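You operate a simulated robot arm through the tools that you are given. There is no shell and no other tool. Be economical: measure what you need, move in short steps, check, and stop when the job is done.

You are at the controls of a simulated two-armed robot. One attempt, no reset.

TASK
Preset the silver manifold bar by the flow card and pack it in the grey tote.
Fine: hold the bar while you set the knob to the card's figure, open the blue lever and latch the red button.

Only the result counts: the job must be done as asked and must still hold three seconds after the hand-in. Knocking over, shifting, dropping, spilling or breaking anything else fails it.

THE ROBOT
Two 7-joint arms with two-finger parallel grippers on one trunk, on a base that drives. Base frame: it is fixed to the floor where the robot stands at the start and does not move with it; the origin is under the middle of the robot, x ahead of it, y to its left, z up. Readings come in mm, rad, newtons and seconds.
The left shoulder is at the start at [60, 143, 851], the right one opposite. With the tool pointing down near the work surface each hand reaches from about 260 to 720 mm from the robot's upright axis, wherever it stands, measured 20 degrees to its own side. Places, roughly: blue manifold lever [400, 0, 600]; coil cart [900, 0, 900]; coil cart brake lever [500, -300, 800]; numbered black knob [500, -100, 600]; red override button [400, -100, 600]; tote [500, 300, 600]. Payload 1.57 kg a hand.
The tool frame of a hand sits at the grasp point between the pads (the TCP): z along the fingers, y along the line on which they close. The tips reach 30 mm beyond it. Largest opening 110 mm; finger width 24, thickness 12; the body of the gripper, 48 by 112 mm, starts 78 mm behind the TCP.
Orientation is told as [roll, pitch, yaw] about the base's x, y, z axes, in that order, counted from this pose: with the fingers straight down and closing along the base's y, the tool's x points along the base's -x, its y along +y and its z along -z.

THE INTERFACE
- The arms move only by the tool move_arm. It takes "left_steps", "right_steps" or both (then of equal length, played together; a hand with none holds still); each is a list of rows, each an object of numbers (a shift or turn left out is 0, a gripper value left out holds the last): "grip": the opening in per cent of the stroke, from 0 (shut) to 100 (fully open); "dx", "dy", "dz": the shift along the tool's x, y, z in mm; "ax", "ay", "az": the turn, a rotation vector about the tool's x, y, z in rad. In form: [{"grip": .., "dx": .., "dy": .., "dz": .., "ax": .., "ay": .., "az": ..}, ...]. A call has 1 to 20 rows; each row is the pose to reach, as a shift and turn from the pose commanded when the call began, along the tool's axes at that moment. Each row takes 0.2 s and may step no farther than 50 mm and 0.15 rad from the row before; otherwise, or with a gripper value out of range, the whole call is refused. Where a pose cannot be reached the arm comes as near as it can. A force on the tool above 40 N (or 10 N above the force at the start of the call, whichever is more), or a blocked arm, ends the call early, and 0.2 s more pass. Each finger travels about 45 mm/s and halts on what it meets, pressing with about 30 N; the grip force reading is that of the motor and also rises with nothing between the fingers. The clock runs only during rows and for 0.2 s after the last one: add rows that repeat a pose to give the fingers time. It gives the time, the measured TCP pose, the force on the tool (base axes), the opening and the grip force at its end, in the units of the frame above (readings bear some noise), with the torque about the TCP (base axes, N m) and any sound that the robot's microphone picked up.
- Cameras (640 x 400 px; columns grow to the right, rows downward): "scene" is now at [32.1, 17.5, 1445.7]; the picture's right is [0.26, -0.97, 0.00], its down [-0.84, -0.22, -0.49] and it looks along [0.48, 0.13, -0.87] (base axes); focal length 282 px, centre (320, 200). "left" rides on the left gripper at [70, -16, -141] in its tool frame; the picture's right is [0.23, 0.97, 0.00], its down [-0.86, 0.20, -0.48] and it looks along [-0.47, 0.11, 0.88] (tool axes); focal length 222 px, centre (320, 200). "right" rides on the right gripper at [70, 16, -141] in its tool frame; the picture's right is [-0.23, 0.97, 0.00], its down [-0.86, -0.20, -0.48] and it looks along [-0.47, -0.11, 0.88] (tool axes); focal length 222 px, centre (320, 200). There is no depth. A picture from a camera that has moved, and an enlarged one, comes with that camera's place and axes in the base frame and with its lens.
- get_image(camera): a new picture of that camera. No time passes.
- lift_body(by): slides the trunk up (or, below 0, down) by that many mm; the arms and the scene camera ride with it, the base frame stays. It gives what a move gives, with no picture.
- drive_base(legs): drives the robot by 1 to 6 legs, each [ahead, left, turn to the left] in mm, mm and rad, along the robot's own axes; the way and the turn of a leg run together, so that a leg with both is an arc; at most 1500 mm and 3.142 rad a leg. The arms and the cameras ride along, it lands a little off, and it stops where it bumps. It gives what a move gives.
- pan_tilt(pan, tilt): turns the head with the scene camera to pan (to the left, within 1.501 rad either way) and tilt (down, from -0.506 to 1.204), counted from straight ahead of the robot. It gives what a move gives.
- close_up(camera, box): a new picture of the part [left, top, right, bottom] of that camera's present view, enlarged. No time passes.
- sign_off(): hands the job in; it is judged then, once.

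Go step by step. Nothing tells you exact positions but the pictures and the camera data: compare them with the known pose of the tool, close in by small moves and look again before you grip or let go. The budget is 120 turns and 100 pictures, counting those below and the enlarged ones. Unless the task says otherwise, let go and move clear before handing in, and close with one line.

The tools are called after "Request:" as name(argument=value, ...) on one line, values as JSON. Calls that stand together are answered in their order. move_arm: Moves the arms, as the interface text tells. Its arguments: {"type":"object","properties":{"left_steps":{"type":"array","items":{"type":"object","properties":{"grip":{"type":"number"},"dx":{"type":"number"},"dy":{"type":"number"},"dz":{"type":"number"},"ax":{"type":"number"},"ay":{"type":"number"},"az":{"type":"number"}}}},"right_steps":{"type":"array","items":{"type":"object","properties":{"grip":{"type":"number"},"dx":{"type":"number"},"dy":{"type":"number"},"dz":{"type":"number"},"ax":{"type":"number"},"ay":{"type":"number"},"az":{"type":"number"}}}}},"required":[]} The other tools are called the same way: lift_body (by) slides the trunk up or down; drive_base (legs) drives the base; pan_tilt (pan, tilt) turns the head that bears the scene camera; get_image (camera) takes a picture; close_up (camera, box) takes an enlarged picture of a part of a camera's view; sign_off () hands the job in.

At the start:

```text
time: 0.0
left_position: [428.3, 170.3, 916.2]
left_ee_rot: [0.0, -0.001, -0.001]
left_wrist_force: [1.0, -0.2, -0.3]
left_torque: [0.01, 0.01, -0.03]
left_width: 109.9
left_grip_force: 0.0
right_position: [413.1, -206.6, 978.6]
right_ee_rot: [-0.001, -0.001, 0.0]
right_wrist_force: [0.3, 0.6, 0.0]
right_torque: [-0.03, -0.01, -0.03]
right_width: 109.9
right_grip_force: 0.0
trunk travel left (down, up): [-450.0, 140.0]
robot x, y, heading: [-1.9, 2.3, 0.005]
head pan, tilt: [0.262, 1.056]
```

scene: 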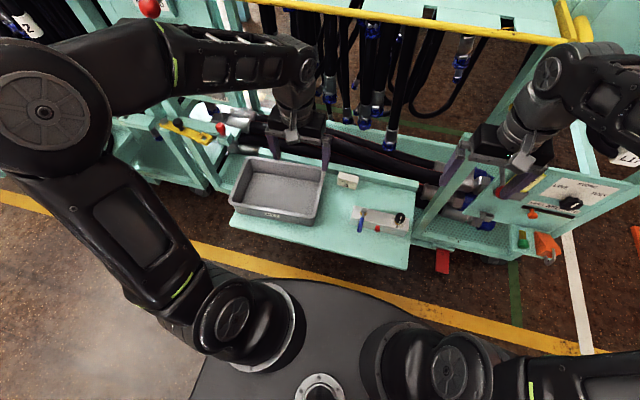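
right: 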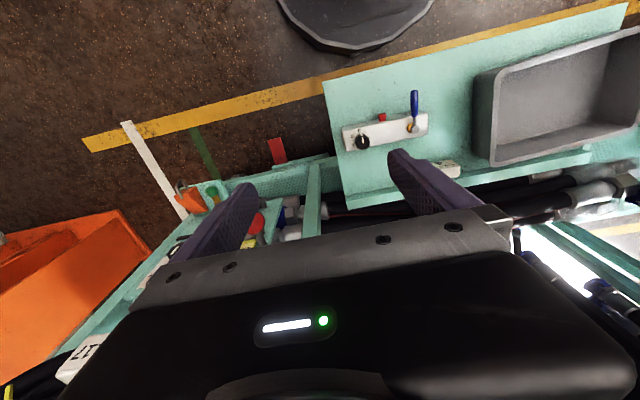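
left: 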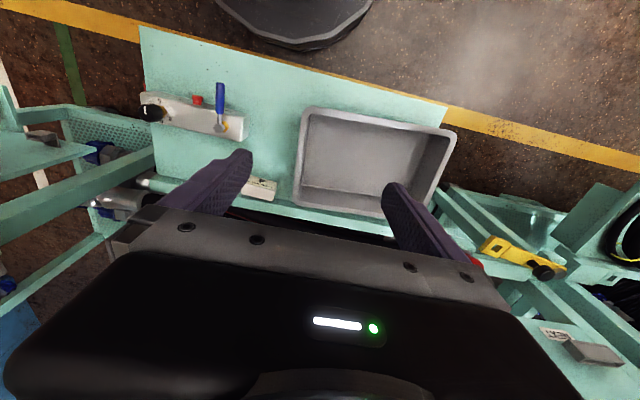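

I see the silver bar with black knob, blue lever and red button on the shelf right of the grey tote; a card may be near the bar or on the right board. I'll look closer at these.

Request:
close_up(camera="scene", box=[320, 160, 440, 250])

Request:
close_up(camera="scene", box=[480, 150, 640, 270])

Request:
close_up(camera="left", box=[120, 70, 300, 210])

Request:
close_up(camera="right", box=[320, 70, 480, 190])

```text
4.44 times, centred on (380, 205) of scene
camera zoom: at [32.1, 17.5, 1445.7], right [0.26, -0.97, 0.0], down [-0.84, -0.22, -0.49], along [0.48, 0.13, -0.87], focal length 1252 px, centre (53, 178)
```

zoom: 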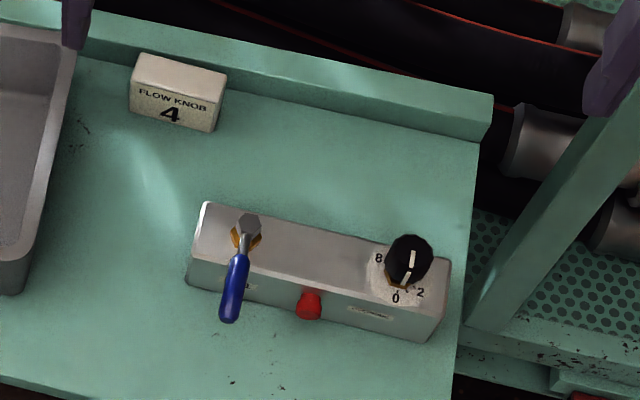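

```text
3.33 times, centred on (560, 210) of scene
camera zoom: at [32.1, 17.5, 1445.7], right [0.26, -0.97, 0.0], down [-0.84, -0.22, -0.49], along [0.48, 0.13, -0.87], focal length 939 px, centre (-480, 167)
```

zoom: 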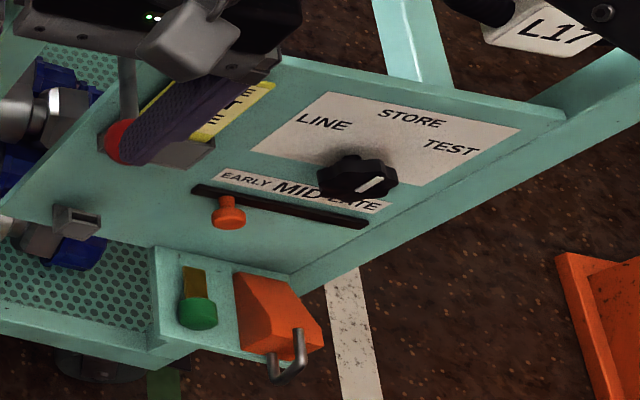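

```text
2.86 times, centred on (210, 140) of left
camera zoom: at [359.4, 154.5, 1057.4], right [-0.23, 0.97, 0.0], down [0.86, 0.2, 0.48], along [0.47, 0.11, -0.88], focal length 635 px, centre (634, 371)
```

zoom: 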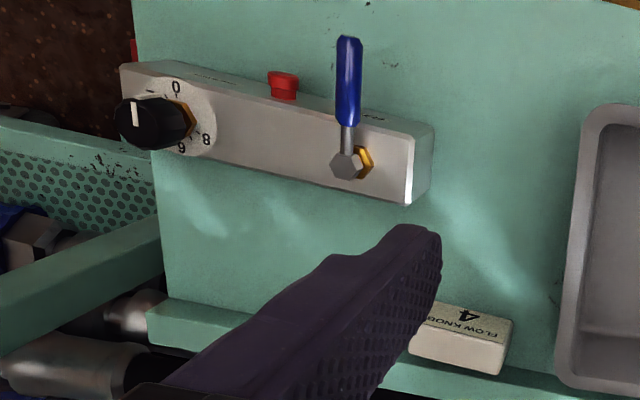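

```text
3.33 times, centred on (400, 130) of right
camera zoom: at [341.4, -191.2, 1120.2], right [0.23, 0.97, 0.0], down [0.86, -0.2, 0.48], along [0.47, -0.11, -0.88], focal length 740 px, centre (53, 433)
```

zoom: 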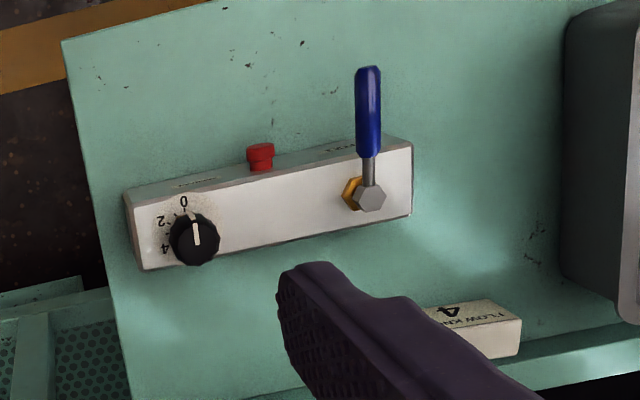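

The card reads 4. The bar lies along y near [500, -75], with knob on the right, button on the front and lever at left. I'll bring the right hand camera nearer to read the scale and labels.

Request:
move_arm(right_steps=[{"dx": -11, "dy": 24, "dz": 38}, {"dx": -22, "dy": 48, "dz": 76}, {"dx": -33, "dy": 72, "dz": 114}, {"dx": -44, "dy": 96, "dz": 152}, {"dx": -55, "dy": 120, "dz": 190}, {"dx": -67, "dy": 147, "dz": 220}])

Request:
get_image(camera="right")

```text
time: 1.4
left_position: [428.2, 169.3, 916.0]
left_ee_rot: [-0.001, 0.0, 0.0]
left_wrist_force: [-0.4, 0.0, -0.2]
left_torque: [-0.03, 0.03, 0.02]
left_width: 110.0
left_grip_force: 0.0
right_position: [477.5, -60.2, 758.5]
right_ee_rot: [0.0, -0.001, 0.002]
right_wrist_force: [0.0, 0.2, 0.1]
right_torque: [-0.04, 0.05, -0.01]
right_width: 109.9
right_grip_force: 0.1
trunk travel left (down, up): [-450.0, 140.0]
robot x, y, heading: [2.6, 0.2, 0.003]
head pan, tilt: [0.262, 1.056]
```

```text
92 pictures are left
camera right: at [408.3, -44.0, 899.7], right [0.23, 0.97, 0.0], down [0.86, -0.2, 0.48], along [0.47, -0.11, -0.88], focal length 222 px, centre (320, 200)
```

right: 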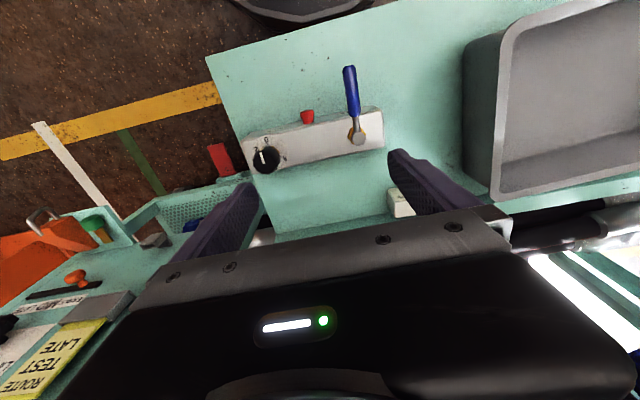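

Request:
close_up(camera="right", box=[230, 60, 400, 180])

Request:
close_up(camera="right", box=[235, 100, 315, 180])

Request:
close_up(camera="scene", box=[350, 190, 420, 245])

```text
3.33 times, centred on (315, 120) of right
camera zoom: at [408.3, -44.0, 899.7], right [0.23, 0.97, 0.0], down [0.86, -0.2, 0.48], along [0.47, -0.11, -0.88], focal length 740 px, centre (337, 467)
```

zoom: 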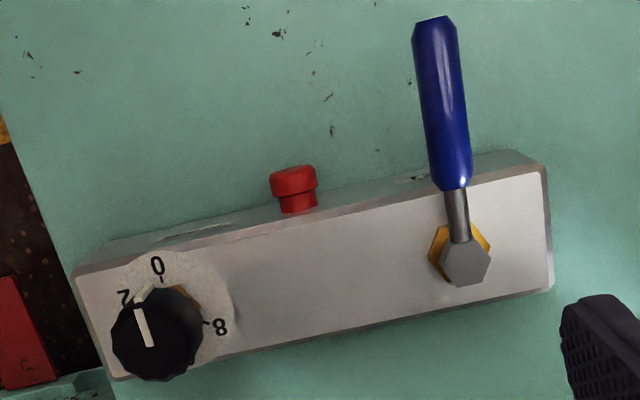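

```text
5.00 times, centred on (275, 140) of right
camera zoom: at [408.3, -44.0, 899.7], right [0.23, 0.97, 0.0], down [0.86, -0.2, 0.48], along [0.47, -0.11, -0.88], focal length 1111 px, centre (545, 500)
```

zoom: 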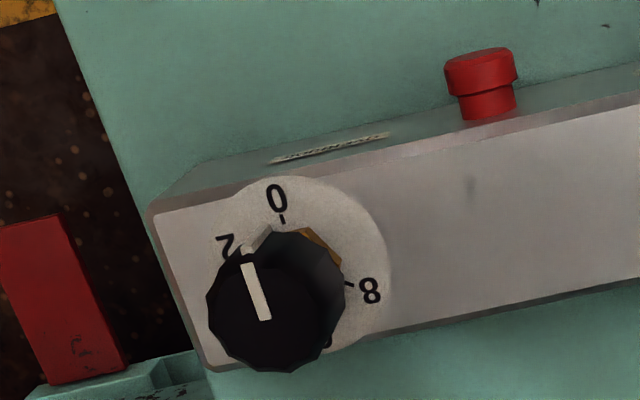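

```text
7.27 times, centred on (385, 218) of scene
camera zoom: at [32.6, 18.0, 1445.7], right [0.26, -0.97, 0.0], down [-0.84, -0.22, -0.49], along [0.48, 0.13, -0.87], focal length 2049 px, centre (-153, 73)
```

zoom: 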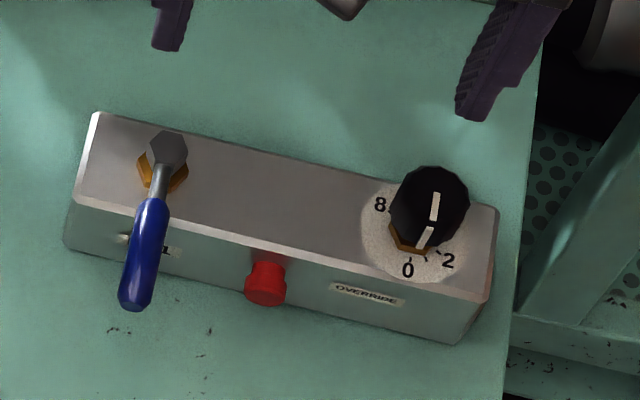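

The knob's pointer sits at about 1 and numbers rise counter-clockwise from above. I'll bring the left camera low in front to read the lever's label and measure the bar.

Request:
move_arm(left_steps=[{"dx": 22, "dy": -19, "dz": 28}, {"dx": 44, "dy": -38, "dz": 56}, {"dx": 66, "dy": -57, "dz": 84}, {"dx": 88, "dy": -76, "dz": 112}, {"dx": 108, "dy": -95, "dz": 150}])

Request:
get_image(camera="left")

```text
time: 2.6
left_position: [320.2, 75.2, 764.8]
left_ee_rot: [0.0, 0.0, 0.002]
left_wrist_force: [-0.5, -0.6, -1.3]
left_torque: [0.01, -0.04, -0.04]
left_width: 110.1
left_grip_force: 0.0
right_position: [478.4, -61.0, 758.2]
right_ee_rot: [0.0, -0.001, 0.0]
right_wrist_force: [-0.1, -0.3, -0.7]
right_torque: [0.02, 0.0, -0.03]
right_width: 110.0
right_grip_force: 0.0
trunk travel left (down, up): [-450.0, 140.0]
robot x, y, heading: [-2.5, -1.7, 0.002]
head pan, tilt: [0.262, 1.056]
```

```text
88 pictures are left
camera left: at [251.0, 59.1, 906.8], right [-0.23, 0.97, 0.0], down [0.86, 0.2, 0.48], along [0.47, 0.11, -0.88], focal length 222 px, centre (320, 200)
```

left: 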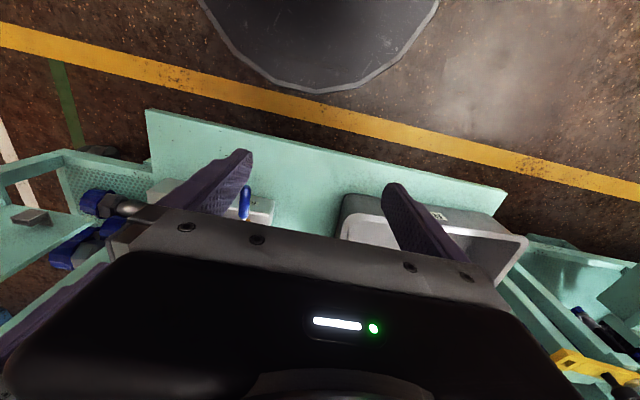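

The gripper hides the bar from here. I'll pull the right hand off to the side and pitch the left hand forward to see the bar's front face.

Request:
move_arm(left_steps=[{"dy": -10, "ay": -0.12}, {"dy": -20, "ay": -0.24}, {"dy": -30, "ay": -0.36}, {"dy": -40, "ay": -0.48}, {"dy": -50, "ay": -0.6}], right_steps=[{"dy": -40}, {"dy": -80}, {"dy": -120}, {"dy": -160}, {"dy": -190}])

Request:
get_image(camera="left")

Request:
close_up(camera="left", box=[180, 90, 340, 200])

```text
time: 3.9
left_position: [344.4, -4.9, 761.9]
left_ee_rot: [0.005, -0.597, -0.01]
left_wrist_force: [2.2, 4.3, 15.0]
left_torque: [-0.54, 2.78, -0.74]
left_width: 110.2
left_grip_force: 0.1
left hand out of reach, approached as far as the arm can: row 2, 3, 4, 5
right_position: [479.3, -249.4, 758.5]
right_ee_rot: [0.002, 0.0, 0.001]
right_wrist_force: [0.5, -0.4, 0.6]
right_torque: [-0.06, 0.03, 0.01]
right_width: 109.7
right_grip_force: 0.2
trunk travel left (down, up): [-450.0, 140.0]
robot x, y, heading: [0.9, 1.8, -0.003]
head pan, tilt: [0.262, 1.056]
stopped in row 5 (left hand): the force on the tool passed its limit (the readings are from after the stop); the commanded pose is now the measured one
```

```text
87 pictures are left
camera left: at [207.3, -20.9, 840.1], right [-0.18, 0.98, -0.12], down [0.44, 0.19, 0.88], along [0.88, 0.1, -0.46], focal length 222 px, centre (320, 200)
```

left: 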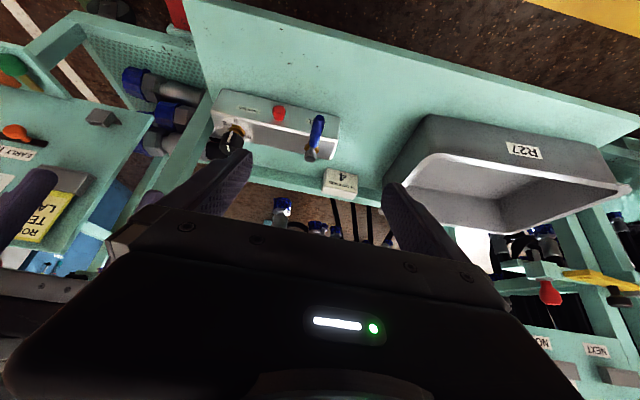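

```text
3.64 times, centred on (260, 145) of left
camera zoom: at [207.3, -20.9, 840.1], right [-0.18, 0.98, -0.12], down [0.44, 0.19, 0.88], along [0.88, 0.1, -0.46], focal length 808 px, centre (538, 400)
```

zoom: 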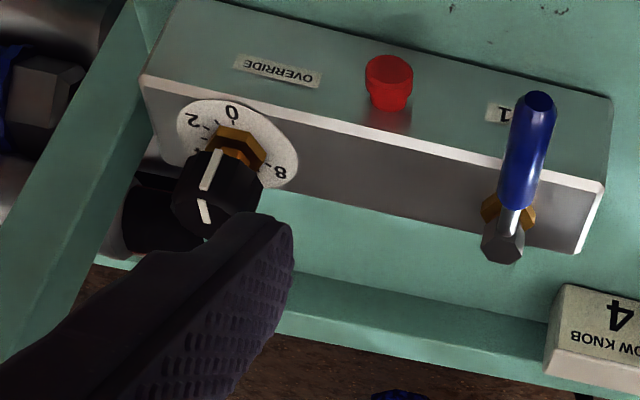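

The bar's front is visible; the left hand met itself, so I'll back off afterwards. Zooming on the lever label and lever.

Request:
close_up(camera="left", box=[290, 105, 345, 165])

Request:
close_up(camera="scene", box=[354, 200, 384, 225])

```text
6.67 times, centred on (318, 135) of left
camera zoom: at [207.3, -20.9, 840.1], right [-0.18, 0.98, -0.12], down [0.44, 0.19, 0.88], along [0.88, 0.1, -0.46], focal length 1481 px, centre (337, 633)
```

zoom: 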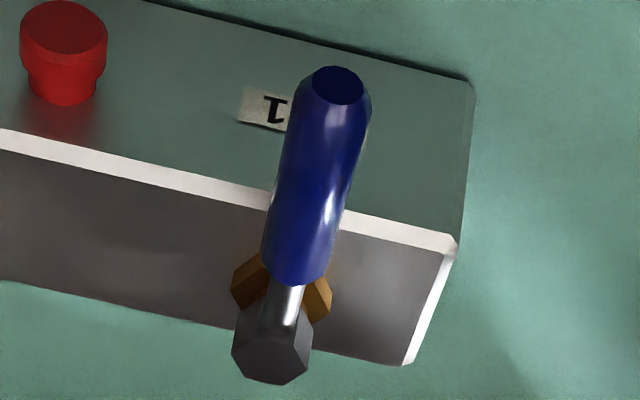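

```text
16.00 times, centred on (369, 212) of scene
camera zoom: at [32.2, 18.2, 1445.7], right [0.26, -0.97, 0.0], down [-0.84, -0.23, -0.49], along [0.48, 0.13, -0.87], focal length 4508 px, centre (-464, 0)
```

zoom: 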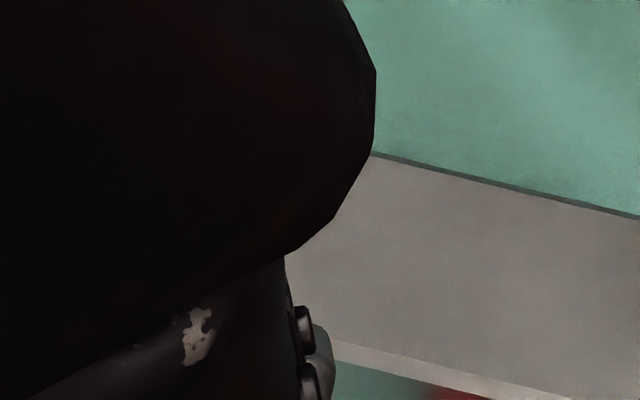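

The bar measures roughly x 458–505, y −162…22, top z 604; knob at (478,−132), button on the front at y −71, lever pivot (483,−13) with its handle toward the robot. I'll straighten the left hand first, then turn it to grip across the bar between button and lever.

Request:
move_arm(left_steps=[{"dx": -17, "dz": -3, "ay": 0.12}, {"dx": -34, "dz": -6, "ay": 0.24}, {"dx": -51, "dz": -9, "ay": 0.36}, {"dx": -68, "dz": -12, "ay": 0.48}, {"dx": -83, "dz": -16, "ay": 0.597}])

```text
time: 5.1
left_position: [403.9, -6.8, 821.2]
left_ee_rot: [0.006, 0.003, -0.006]
left_wrist_force: [-0.4, -0.4, -0.1]
left_torque: [0.0, -0.02, -0.02]
left_width: 110.1
left_grip_force: 0.0
right_position: [479.2, -250.1, 758.4]
right_ee_rot: [0.001, 0.001, 0.001]
right_wrist_force: [0.4, 0.2, -0.1]
right_torque: [-0.01, 0.02, -0.03]
right_width: 109.8
right_grip_force: 0.0
trunk travel left (down, up): [-450.0, 140.0]
robot x, y, heading: [-0.3, 2.7, 0.002]
head pan, tilt: [0.262, 1.056]
```

Left hand is upright. Now turn it by −90° yaw and place it above the grip point.

Request:
move_arm(left_steps=[{"dx": -7, "dy": -3, "dz": 5, "az": 0.143}, {"dx": -14, "dy": -6, "dz": 10, "az": 0.286}, {"dx": -21, "dy": -9, "dz": 15, "az": 0.429}, {"dx": -28, "dy": -12, "dz": 20, "az": 0.572}, {"dx": -35, "dy": -15, "dz": 25, "az": 0.715}, {"dx": -42, "dy": -18, "dz": 30, "az": 0.858}, {"dx": -49, "dy": -21, "dz": 35, "az": 1.0}, {"dx": -56, "dy": -24, "dz": 40, "az": 1.143}, {"dx": -63, "dy": -27, "dz": 45, "az": 1.286}, {"dx": -70, "dy": -31, "dz": 52, "az": 1.43}, {"dx": -77, "dy": -35, "dz": 60, "az": 1.571}])

Request:
get_image(camera="left")

Request:
get_image(camera="right")

Request:
get_image(camera="scene")

```text
time: 7.5
left_position: [480.2, -41.8, 761.7]
left_ee_rot: [-0.001, 0.007, -1.581]
left_wrist_force: [-1.0, -0.1, 0.6]
left_torque: [0.01, -0.02, 0.0]
left_width: 109.9
left_grip_force: 0.0
right_position: [478.5, -249.5, 756.9]
right_ee_rot: [0.0, -0.001, -0.001]
right_wrist_force: [-0.4, 0.8, -0.3]
right_torque: [-0.02, -0.03, 0.0]
right_width: 109.7
right_grip_force: 0.0
trunk travel left (down, up): [-450.0, 140.0]
robot x, y, heading: [-1.0, 2.7, 0.004]
head pan, tilt: [0.262, 1.056]
```

```text
83 pictures are left
camera left: at [465.4, 27.9, 903.5], right [0.98, 0.22, 0.0], down [0.19, -0.86, 0.47], along [0.1, -0.46, -0.88], focal length 222 px, centre (320, 200)
```

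left: 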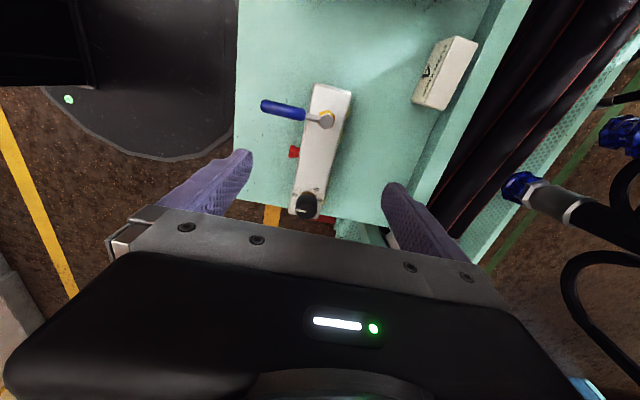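

```text
82 pictures are left
camera right: at [409.0, -233.8, 900.4], right [0.23, 0.97, 0.0], down [0.86, -0.2, 0.48], along [0.47, -0.11, -0.88], focal length 222 px, centre (320, 200)
```

right: 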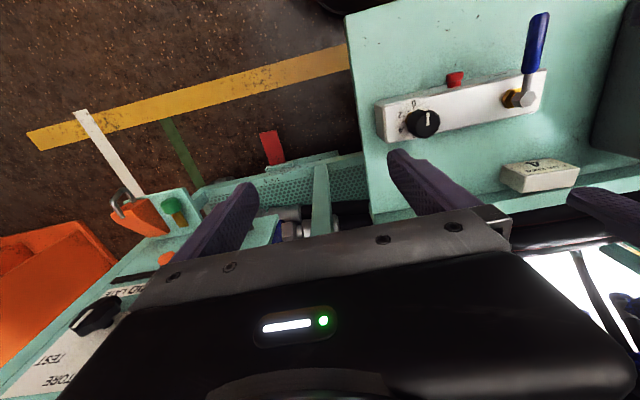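

```text
81 pictures are left
camera scene: at [32.2, 17.5, 1445.7], right [0.26, -0.97, 0.0], down [-0.84, -0.22, -0.49], along [0.48, 0.13, -0.87], focal length 282 px, centre (320, 200)
```

scene: 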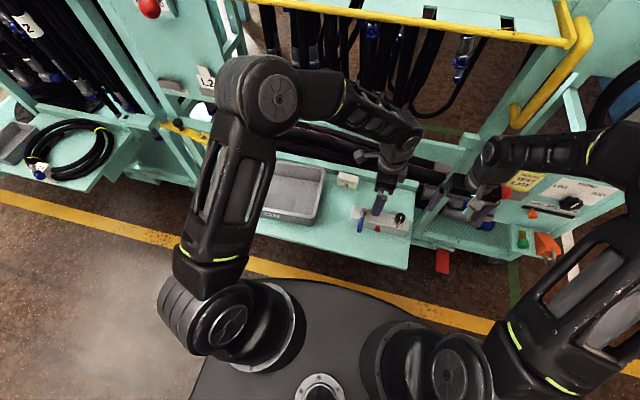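

Geometry agrees from the new view. Descending with the left hand between button and lever, to z≈610 first.

Request:
move_arm(left_steps=[{"dy": 2, "dz": 45}, {"dy": 2, "dz": 90}, {"dy": 2, "dz": 125}, {"dy": 2, "dz": 150}])

Request:
get_image(camera="left")

Request:
close_up(camera="right", box=[360, 0, 600, 150])

```text
time: 8.5
left_position: [481.5, -41.6, 609.5]
left_ee_rot: [-0.001, 0.004, -1.577]
left_wrist_force: [-0.3, -1.1, 0.0]
left_torque: [0.0, 0.01, 0.0]
left_width: 109.9
left_grip_force: 0.0
right_position: [478.0, -250.8, 758.0]
right_ee_rot: [0.001, 0.001, 0.0]
right_wrist_force: [-0.8, 1.2, -0.7]
right_torque: [-0.01, -0.03, -0.02]
right_width: 109.5
right_grip_force: 0.0
trunk travel left (down, up): [-450.0, 140.0]
robot x, y, heading: [4.5, -1.4, 0.002]
head pan, tilt: [0.262, 1.056]
```

```text
80 pictures are left
camera left: at [467.0, 28.5, 752.9], right [0.98, 0.22, 0.0], down [0.19, -0.86, 0.47], along [0.1, -0.46, -0.88], focal length 222 px, centre (320, 200)
```

left: 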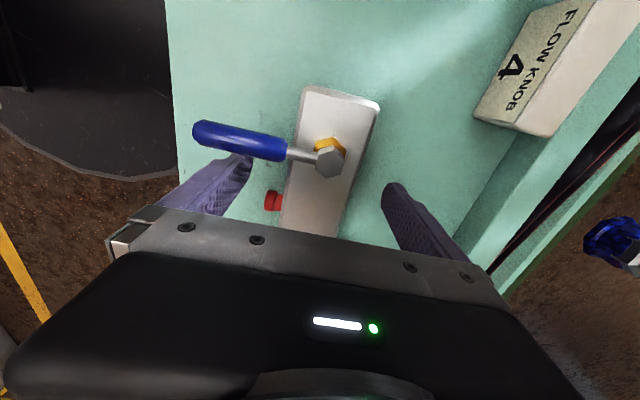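

```text
2.67 times, centred on (480, 75) of right
camera zoom: at [409.0, -233.8, 900.5], right [0.23, 0.97, 0.0], down [0.86, -0.2, 0.48], along [0.47, -0.11, -0.88], focal length 592 px, centre (-107, 533)
```

zoom: 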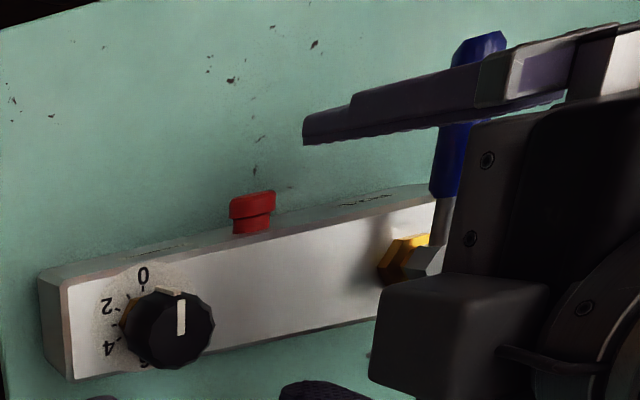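

Clear on all sides. Down to z≈587, then close on the bar.

Request:
move_arm(left_steps=[{"dx": -2, "dz": 12}, {"dx": -2, "dz": 23}, {"dx": -2, "dz": 23}])

Request:
move_arm(left_steps=[{"grip": 50}, {"grip": 50}, {"grip": 40}, {"grip": 30}, {"grip": 20}, {"grip": 20}, {"grip": 20}, {"grip": 20}])

Request:
get_image(camera="left")

```text
time: 9.3
left_position: [482.4, -42.5, 587.7]
left_ee_rot: [-0.003, 0.006, -1.578]
left_wrist_force: [0.1, 0.2, 0.0]
left_torque: [0.02, 0.04, 0.01]
left_width: 110.3
left_grip_force: 0.1
right_position: [479.1, -250.2, 758.2]
right_ee_rot: [0.002, -0.001, 0.001]
right_wrist_force: [-0.9, 1.1, -0.4]
right_torque: [-0.08, 0.0, 0.0]
right_width: 109.4
right_grip_force: 0.0
trunk travel left (down, up): [-450.0, 140.0]
robot x, y, heading: [-0.1, -0.7, -0.006]
head pan, tilt: [0.262, 1.056]
```

```text
time: 11.1
left_position: [481.2, -42.3, 588.8]
left_ee_rot: [-0.001, 0.006, -1.578]
left_wrist_force: [0.4, -0.4, -0.1]
left_torque: [0.15, -0.12, -0.08]
left_width: 49.5
left_grip_force: 30.0
right_position: [477.9, -249.5, 756.8]
right_ee_rot: [0.003, 0.002, 0.002]
right_wrist_force: [-0.2, 0.2, 0.4]
right_torque: [-0.02, -0.04, -0.03]
right_width: 109.4
right_grip_force: 0.0
trunk travel left (down, up): [-450.0, 140.0]
robot x, y, heading: [-1.0, -3.5, -0.0]
head pan, tilt: [0.262, 1.056]
```

```text
78 pictures are left
camera left: at [466.5, 26.6, 730.5], right [0.98, 0.22, 0.0], down [0.19, -0.86, 0.47], along [0.1, -0.46, -0.88], focal length 222 px, centre (320, 200)
```

left: 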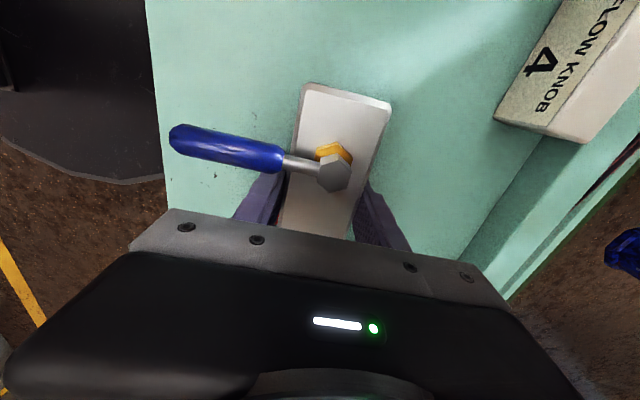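

Bar is held (49.5 mm, 30 N). Now I'll locate the knob more exactly for the right hand.

Request:
close_up(camera="right", box=[370, 80, 450, 150])

Request:
close_up(camera="scene", box=[370, 195, 420, 235])

```text
5.71 times, centred on (410, 115) of right
camera zoom: at [408.9, -233.9, 900.5], right [0.23, 0.97, 0.0], down [0.86, -0.2, 0.48], along [0.47, -0.11, -0.88], focal length 1269 px, centre (-194, 686)
```

zoom: 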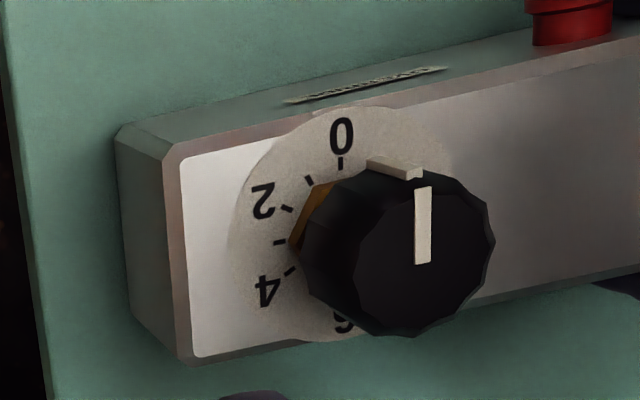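

```text
10.00 times, centred on (395, 215) of scene
camera zoom: at [32.1, 17.4, 1445.7], right [0.26, -0.97, 0.0], down [-0.84, -0.22, -0.49], along [0.48, 0.13, -0.87], focal length 2818 px, centre (-430, 50)
```

zoom: 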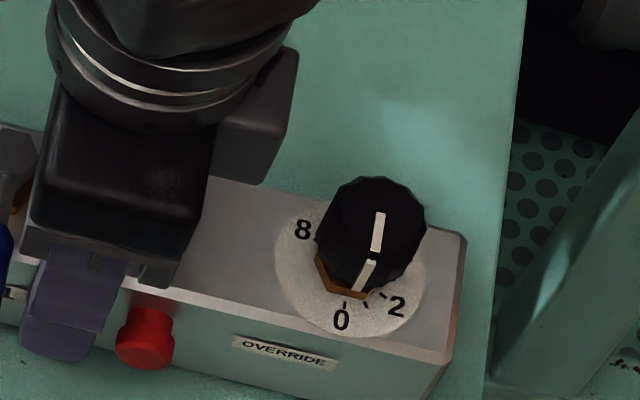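

Knob axis computes to (482, −127), top z≈641, pointer now near 0. Before bringing the right hand in, I'll check the block that protrudes from the left gripper near the knob.

Request:
close_up(camera="right", box=[400, 0, 640, 200])

Request:
close_up(camera="scene", box=[340, 130, 460, 240])

```text
2.00 times, centred on (520, 100) of right
camera zoom: at [408.9, -233.9, 900.5], right [0.23, 0.97, 0.0], down [0.86, -0.2, 0.48], along [0.47, -0.11, -0.88], focal length 444 px, centre (-80, 400)
```

zoom: 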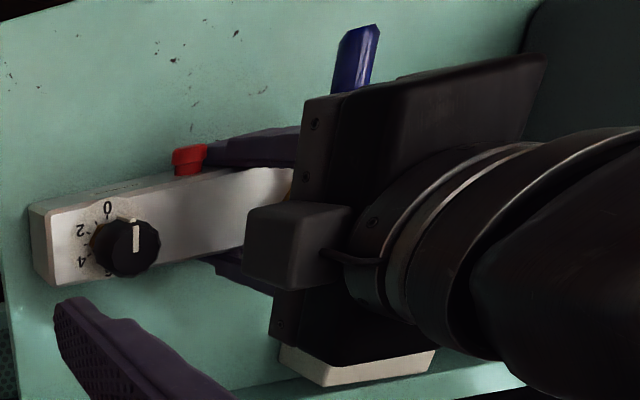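

```text
3.64 times, centred on (400, 185) of scene
camera zoom: at [32.1, 17.4, 1445.7], right [0.26, -0.97, 0.0], down [-0.84, -0.22, -0.49], along [0.48, 0.13, -0.87], focal length 1025 px, centre (29, 254)
```

zoom: 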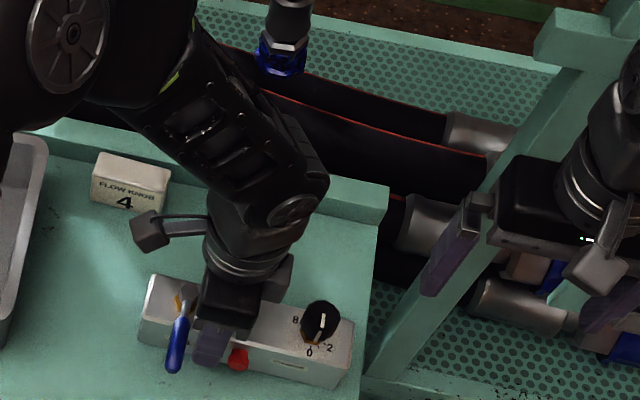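

A sensor block on the left gripper leaves only a narrow gap near the knob, so I'll turn the knob with fingers closing about x, in short strokes. First swing the right hand clear and yaw it to 60°.

Request:
move_arm(right_steps=[{"dx": 12, "dy": 28, "dz": -20}, {"dx": 25, "dy": 56, "dz": -40}, {"dx": 38, "dy": 80, "dz": -60}, {"dx": 38, "dy": 80, "dz": -60, "az": -0.131}, {"dx": 38, "dy": 80, "dz": -60, "az": -0.262}, {"dx": 38, "dy": 80, "dz": -60, "az": -0.393}, {"dx": 38, "dy": 80, "dz": -60, "az": -0.524}, {"dx": 38, "dy": 80, "dz": -60, "az": -0.655}, {"dx": 38, "dy": 80, "dz": -60, "az": -0.786}, {"dx": 38, "dy": 80, "dz": -60, "az": -0.917}, {"dx": 38, "dy": 80, "dz": -60, "az": -1.047}])

Request:
get_image(camera="right")

Request:
get_image(camera="scene")

```text
time: 13.5
left_position: [480.6, -42.0, 588.9]
left_ee_rot: [-0.001, 0.005, -1.576]
left_wrist_force: [-1.3, 0.7, 0.7]
left_torque: [0.07, -0.09, -0.06]
left_width: 49.9
left_grip_force: 30.3
right_position: [440.9, -171.2, 817.6]
right_ee_rot: [-0.001, 0.0, 1.049]
right_wrist_force: [-0.3, -0.3, -0.3]
right_torque: [0.0, 0.03, 0.01]
right_width: 109.9
right_grip_force: 0.0
trunk travel left (down, up): [-450.0, 140.0]
robot x, y, heading: [0.2, 2.1, -0.001]
head pan, tilt: [0.262, 1.056]
```

```text
73 pictures are left
camera right: at [391.9, -222.8, 960.8], right [-0.73, 0.68, 0.0], down [0.6, 0.64, 0.48], along [0.33, 0.35, -0.88], focal length 222 px, centre (320, 200)
```

right: 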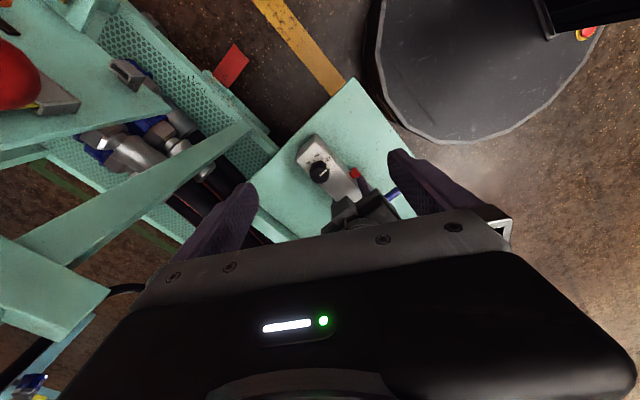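

```text
72 pictures are left
camera scene: at [32.0, 17.5, 1445.7], right [0.26, -0.97, 0.0], down [-0.84, -0.22, -0.49], along [0.48, 0.13, -0.87], focal length 282 px, centre (320, 200)
```

scene: 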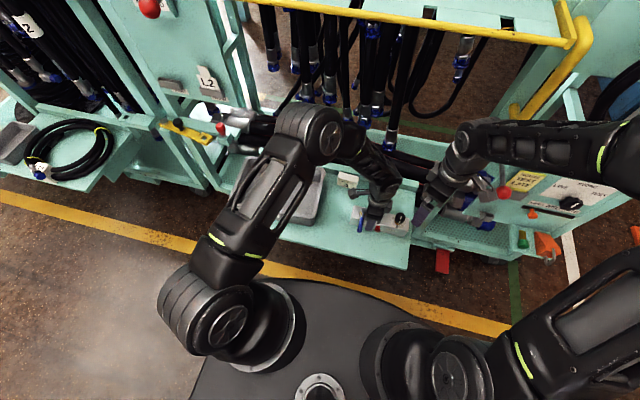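

Right hand is yawed and free. Move above the knob with a slight lean away from the left hand, staying at z≈700, and check.

Request:
move_arm(right_steps=[{"dx": -15, "dy": -3, "dz": 28, "ax": -0.013, "ay": -0.022, "grip": 60}, {"dx": -30, "dy": -7, "dz": 56, "ax": -0.025, "ay": -0.044, "grip": 60}, {"dx": -45, "dy": -10, "dz": 84, "ax": -0.038, "ay": -0.065, "grip": 60}, {"dx": -58.6, "dy": -13.5, "dz": 115, "ax": -0.05, "ay": -0.087, "grip": 60}, {"dx": -58.6, "dy": -13.5, "dz": 115, "ax": -0.05, "ay": -0.087, "grip": 60}])

Request:
get_image(camera="right")

Request:
close_up(camera="scene", box=[340, 130, 500, 250])

```text
time: 14.7
left_position: [481.6, -43.1, 588.8]
left_ee_rot: [0.001, 0.005, -1.58]
left_wrist_force: [0.0, 0.4, 0.5]
left_torque: [0.28, -0.08, -0.01]
left_width: 49.8
left_grip_force: 29.8
right_position: [481.5, -125.8, 704.7]
right_ee_rot: [0.05, -0.087, 1.043]
right_wrist_force: [0.6, 0.6, -0.5]
right_torque: [0.01, 0.03, -0.01]
right_width: 66.2
right_grip_force: 0.1
trunk travel left (down, up): [-450.0, 140.0]
robot x, y, heading: [0.5, 0.5, -0.002]
head pan, tilt: [0.262, 1.056]
```

```text
71 pictures are left
camera right: at [433.3, -191.9, 839.9], right [-0.73, 0.68, 0.07], down [0.6, 0.59, 0.54], along [0.33, 0.44, -0.84], focal length 222 px, centre (320, 200)
```

right: 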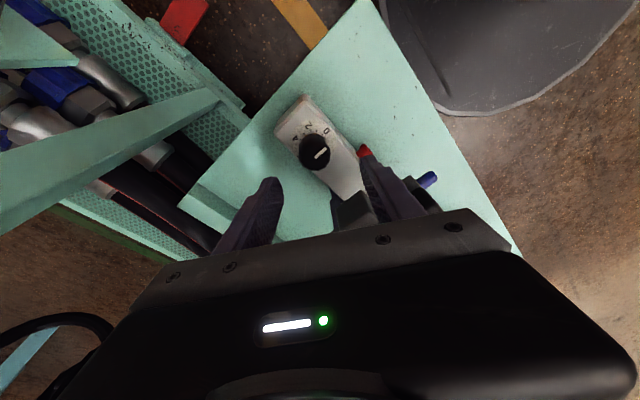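

```text
3.33 times, centred on (420, 190) of scene
camera zoom: at [32.1, 17.4, 1445.7], right [0.26, -0.97, 0.0], down [-0.84, -0.22, -0.49], along [0.48, 0.13, -0.87], focal length 939 px, centre (-13, 233)
```

zoom: 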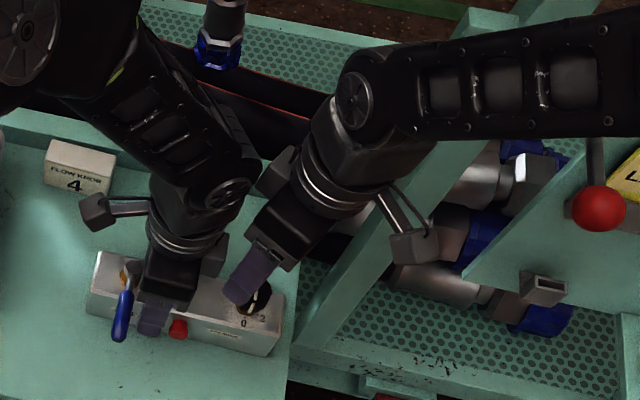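

Both hands are clear of each other. Lower the right hand around the knob (TCP z≈644).

Request:
move_arm(right_steps=[{"dx": 9.3, "dy": -4.2, "dz": 10}, {"dx": 9.3, "dy": -4.2, "dz": 30}, {"dx": 9.3, "dy": -4.2, "dz": 45}, {"dx": 9.3, "dy": -4.2, "dz": 60}])

Request:
close_up(camera="scene", box=[360, 170, 450, 240])

Request:
get_image(camera="right")

```text
time: 15.7
left_position: [481.9, -43.2, 588.1]
left_ee_rot: [-0.002, 0.004, -1.58]
left_wrist_force: [0.6, 0.2, 0.0]
left_torque: [0.06, -0.09, -0.04]
left_width: 49.7
left_grip_force: 30.1
right_position: [481.7, -129.2, 643.4]
right_ee_rot: [0.05, -0.088, 1.046]
right_wrist_force: [0.0, -0.1, 0.2]
right_torque: [0.02, 0.0, 0.01]
right_width: 66.0
right_grip_force: 0.1
trunk travel left (down, up): [-450.0, 140.0]
robot x, y, heading: [-2.0, 2.7, -0.003]
head pan, tilt: [0.262, 1.056]
```

```text
5.71 times, centred on (405, 205) of scene
camera zoom: at [32.2, 17.4, 1445.7], right [0.26, -0.97, 0.0], down [-0.84, -0.22, -0.49], along [0.48, 0.13, -0.87], focal length 1610 px, centre (-166, 171)
```

zoom: 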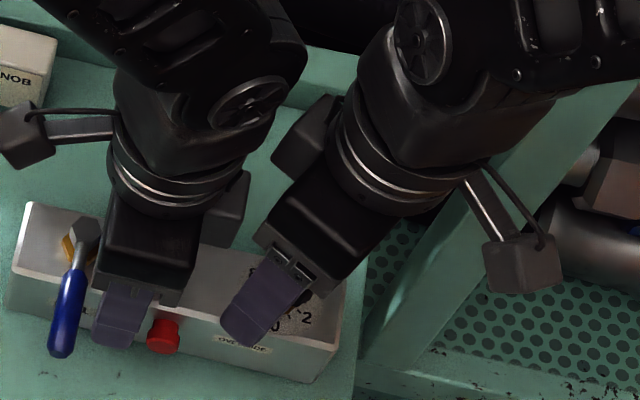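

```text
68 pictures are left
camera right: at [431.8, -195.3, 779.1], right [-0.73, 0.68, 0.07], down [0.6, 0.59, 0.54], along [0.33, 0.44, -0.84], focal length 222 px, centre (320, 200)
```

right: 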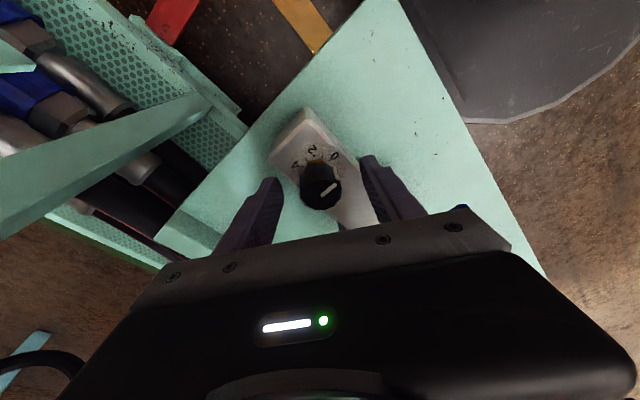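

The knob sits centred between the right fingers. Close on it.

Request:
move_arm(right_steps=[{"grip": 40}, {"grip": 20}, {"grip": 20}, {"grip": 15}, {"grip": 15}, {"grip": 15}])

Request:
close_up(camera="right", box=[250, 90, 410, 230])

```text
time: 17.1
left_position: [481.7, -42.6, 588.2]
left_ee_rot: [-0.002, 0.007, -1.576]
left_wrist_force: [2.2, -2.1, 2.6]
left_torque: [0.24, 0.47, -0.03]
left_width: 49.5
left_grip_force: 30.0
right_position: [479.9, -128.8, 642.3]
right_ee_rot: [0.051, -0.089, 1.046]
right_wrist_force: [-1.3, 1.3, 0.5]
right_torque: [-0.46, -0.49, 0.04]
right_width: 30.7
right_grip_force: 30.1
trunk travel left (down, up): [-450.0, 140.0]
robot x, y, heading: [1.6, -2.3, 0.002]
head pan, tilt: [0.262, 1.056]
```

```text
2.86 times, centred on (330, 160) of right
camera zoom: at [431.8, -195.3, 779.3], right [-0.73, 0.68, 0.07], down [0.6, 0.59, 0.54], along [0.33, 0.44, -0.84], focal length 635 px, centre (291, 314)
```

zoom: 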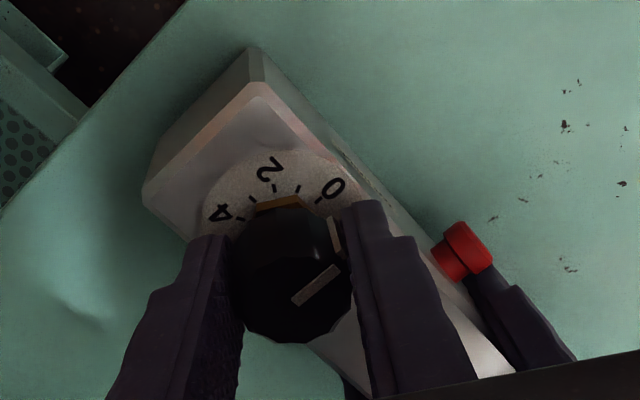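

Gripped at 30.7 mm; pointer at 0, ticks roughly 25–30° each. Turn counter-clockwise by 0.96 rad.

Request:
move_arm(right_steps=[{"az": -0.12}, {"az": -0.24}, {"az": -0.36}, {"az": -0.48}, {"az": -0.6}, {"az": -0.72}, {"az": -0.84}, {"az": -0.96}])

Request:
close_up(camera="right", box=[250, 90, 410, 230])

```text
time: 18.9
left_position: [480.7, -44.1, 588.9]
left_ee_rot: [-0.003, 0.005, -1.578]
left_wrist_force: [3.6, -5.7, -3.0]
left_torque: [0.11, -0.55, 0.26]
left_width: 49.8
left_grip_force: 30.1
right_position: [482.1, -130.1, 642.9]
right_ee_rot: [-0.041, -0.093, 2.011]
right_wrist_force: [-5.4, 5.0, 7.1]
right_torque: [0.38, 0.94, -0.03]
right_width: 30.5
right_grip_force: 29.9
trunk travel left (down, up): [-450.0, 140.0]
robot x, y, heading: [0.2, -2.4, 0.002]
head pan, tilt: [0.262, 1.056]
```

```text
2.86 times, centred on (330, 160) of right
camera zoom: at [495.6, -213.9, 776.7], right [-0.98, -0.21, -0.02], down [-0.18, 0.81, 0.56], along [-0.1, 0.56, -0.83], focal length 635 px, centre (291, 314)
```

zoom: 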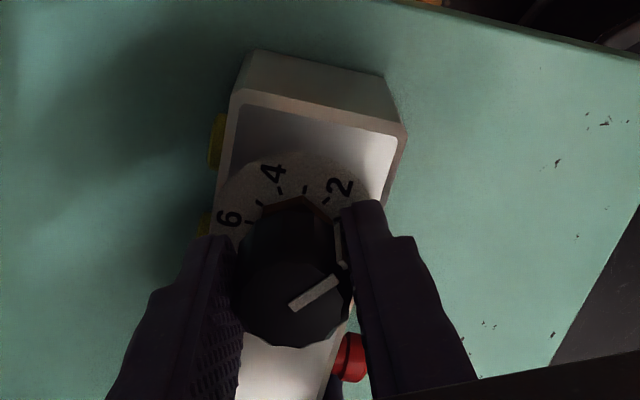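

The knob moved to about 2 with a firm grip. Release, swing back and regrip for a second stroke.

Request:
move_arm(right_steps=[{"grip": 50}, {"grip": 50}, {"grip": 50}, {"az": 0.12}, {"az": 0.24}, {"az": 0.36}, {"az": 0.48}, {"az": 0.6}, {"az": 0.72}, {"az": 0.84}, {"az": 0.96}, {"az": 0.96, "grip": 15}, {"az": 0.96, "grip": 15}, {"az": 0.96, "grip": 15}, {"az": 0.96, "grip": 15}])

Request:
close_up(camera="right", box=[250, 90, 410, 230])

```text
time: 22.1
left_position: [482.0, -42.1, 589.3]
left_ee_rot: [-0.002, 0.006, -1.579]
left_wrist_force: [3.7, -0.9, -0.3]
left_torque: [0.4, 0.45, 0.29]
left_width: 49.9
left_grip_force: 30.3
right_position: [481.2, -129.4, 643.0]
right_ee_rot: [0.052, -0.087, 1.046]
right_wrist_force: [-4.7, 1.8, 2.9]
right_torque: [-0.53, -0.34, -0.01]
right_width: 30.5
right_grip_force: 29.9
trunk travel left (down, up): [-450.0, 140.0]
robot x, y, heading: [2.9, -0.3, 0.001]
head pan, tilt: [0.262, 1.056]
```

```text
2.86 times, centred on (330, 160) of right
camera zoom: at [431.3, -196.2, 778.9], right [-0.73, 0.68, 0.07], down [0.6, 0.59, 0.54], along [0.33, 0.44, -0.84], focal length 635 px, centre (291, 314)
```

zoom: 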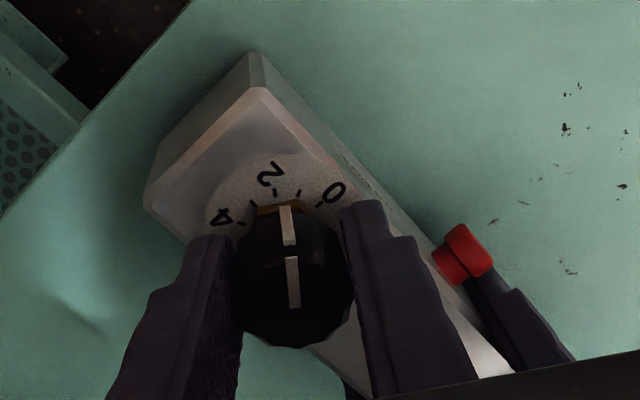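

Solving the ticks: 30° per unit, 0 toward the robot, 4 at 120°; pointer is at about 49°. Turn 1.15 rad more, then look again.

Request:
move_arm(right_steps=[{"az": -0.12}, {"az": -0.24}, {"az": -0.36}, {"az": -0.48}, {"az": -0.6}, {"az": -0.72}, {"az": -0.84}, {"az": -0.96}, {"az": -1.06}, {"az": -1.15}])

Request:
close_up(camera="right", box=[250, 90, 410, 230])

```text
time: 24.3
left_position: [481.8, -43.1, 588.4]
left_ee_rot: [-0.002, 0.007, -1.58]
left_wrist_force: [-2.0, 0.4, 4.9]
left_torque: [-0.45, -0.87, -0.28]
left_width: 50.0
left_grip_force: 29.8
right_position: [481.8, -130.3, 642.4]
right_ee_rot: [-0.059, -0.082, 2.201]
right_wrist_force: [3.3, -0.4, -3.5]
right_torque: [0.03, 0.68, 0.01]
right_width: 30.5
right_grip_force: 30.1
trunk travel left (down, up): [-450.0, 140.0]
robot x, y, heading: [2.8, -1.1, -0.003]
head pan, tilt: [0.262, 1.056]
```

```text
2.86 times, centred on (330, 160) of right
camera zoom: at [508.4, -210.3, 777.5], right [-0.92, -0.39, -0.04], down [-0.34, 0.76, 0.56], along [-0.19, 0.53, -0.83], focal length 635 px, centre (291, 314)
```

zoom: 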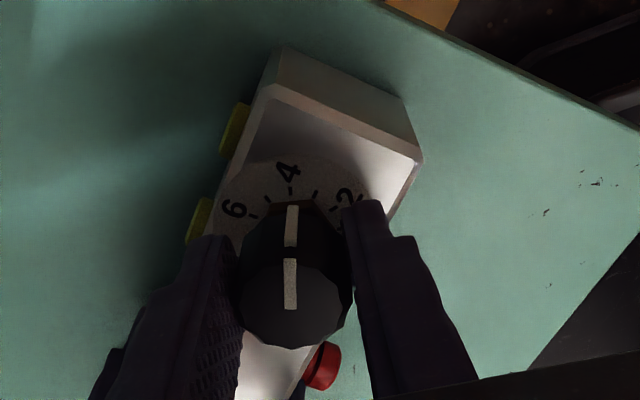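

Pointer is about 5° short of the 4 tick. Turn 0.1 rad more, release, and check.

Request:
move_arm(right_steps=[{"az": -0.05}, {"az": -0.1}, {"az": -0.1}, {"az": -0.1, "grip": 50}, {"az": -0.1, "grip": 50}, {"az": -0.1, "grip": 50}])

Request:
close_up(camera="right", box=[250, 90, 410, 230])

```text
time: 25.7
left_position: [481.2, -42.0, 588.2]
left_ee_rot: [-0.002, 0.005, -1.579]
left_wrist_force: [0.2, -2.0, 0.9]
left_torque: [-0.29, -0.08, 0.11]
left_width: 50.0
left_grip_force: 30.7
right_position: [481.9, -129.8, 642.6]
right_ee_rot: [-0.066, -0.076, 2.297]
right_wrist_force: [-0.5, 0.1, -0.3]
right_torque: [0.01, 0.01, 0.02]
right_width: 54.9
right_grip_force: 0.0
trunk travel left (down, up): [-450.0, 140.0]
robot x, y, heading: [-1.7, 1.3, 0.002]
head pan, tilt: [0.262, 1.056]
```

```text
2.86 times, centred on (330, 160) of right
camera zoom: at [514.7, -207.0, 777.7], right [-0.88, -0.47, -0.05], down [-0.42, 0.72, 0.55], along [-0.23, 0.51, -0.83], focal length 635 px, centre (291, 314)
```

zoom: 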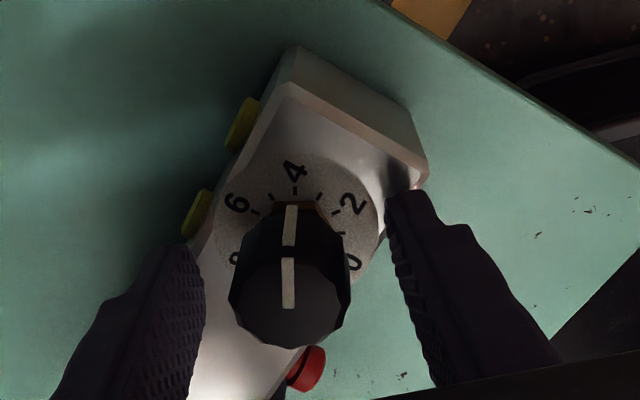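

Pointer looks aligned with 4. Raise the right hand clear and verify from above.

Request:
move_arm(right_steps=[{"dz": -20}, {"dz": -55}, {"dz": -95}, {"dz": -130}])

Request:
close_up(camera="right", box=[260, 90, 360, 180])

Request:
get_image(camera="scene")

```text
time: 26.7
left_position: [480.1, -42.4, 589.4]
left_ee_rot: [-0.001, 0.005, -1.58]
left_wrist_force: [-1.1, 1.9, 3.5]
left_torque: [-0.63, -0.04, -0.2]
left_width: 49.5
left_grip_force: 29.9
right_position: [481.3, -143.4, 773.8]
right_ee_rot: [-0.066, -0.077, 2.298]
right_wrist_force: [0.1, 0.0, 0.8]
right_torque: [-0.01, 0.03, -0.01]
right_width: 55.1
right_grip_force: 0.1
trunk travel left (down, up): [-450.0, 140.0]
robot x, y, heading: [0.1, -1.4, 0.002]
head pan, tilt: [0.262, 1.056]
```

```text
4.44 times, centred on (310, 135) of right
camera zoom: at [514.6, -220.9, 907.5], right [-0.88, -0.47, -0.05], down [-0.42, 0.72, 0.55], along [-0.23, 0.51, -0.83], focal length 987 px, centre (364, 489)
```

zoom: 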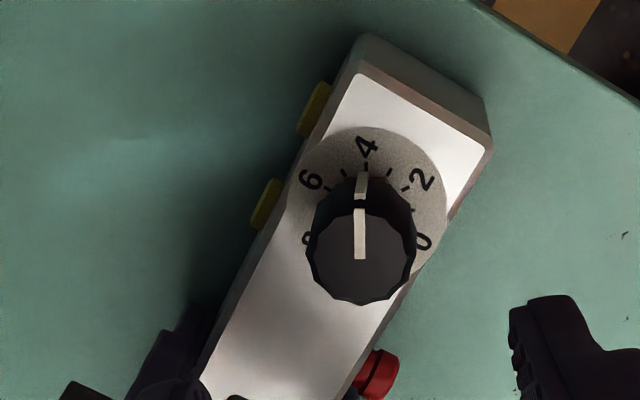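

```text
61 pictures are left
camera scene: at [31.8, 17.6, 1445.7], right [0.26, -0.97, 0.0], down [-0.84, -0.22, -0.49], along [0.48, 0.13, -0.87], focal length 282 px, centre (320, 200)
```

scene: 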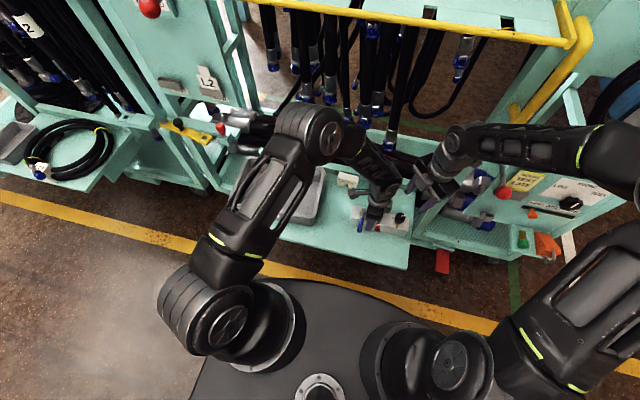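

The knob reads 4. Next the button: I'll close the right fingers, yaw back to 90° and bring that hand in front of the bar, leaned to the right side to keep off the left gripper.

Request:
move_arm(right_steps=[{"dx": -6, "dy": 12, "dz": 3, "az": 0.121, "grip": 0}, {"dx": -12, "dy": 24, "dz": 6, "az": 0.242, "grip": 0}, {"dx": -18, "dy": 36, "dz": 9, "az": 0.363, "grip": 0}, {"dx": -24, "dy": 48, "dz": 12, "az": 0.484, "grip": 0}, {"dx": -30, "dy": 60, "dz": 16, "az": 0.605, "grip": 0}, {"dx": -35, "dy": 69, "dz": 20, "az": 0.727, "grip": 0}])

```text
time: 28.1
left_position: [481.4, -42.7, 587.7]
left_ee_rot: [-0.002, 0.005, -1.577]
left_wrist_force: [-1.2, 0.7, 0.5]
left_torque: [0.14, -0.08, 0.02]
left_width: 49.6
left_grip_force: 30.3
right_position: [406.2, -161.0, 751.2]
right_ee_rot: [0.0, -0.101, 1.566]
right_wrist_force: [-0.6, -0.6, -0.2]
right_torque: [-0.01, 0.0, -0.02]
right_width: 0.0
right_grip_force: 21.8
trunk travel left (down, up): [-450.0, 140.0]
robot x, y, heading: [1.9, 1.2, 0.001]
head pan, tilt: [0.262, 1.056]
```

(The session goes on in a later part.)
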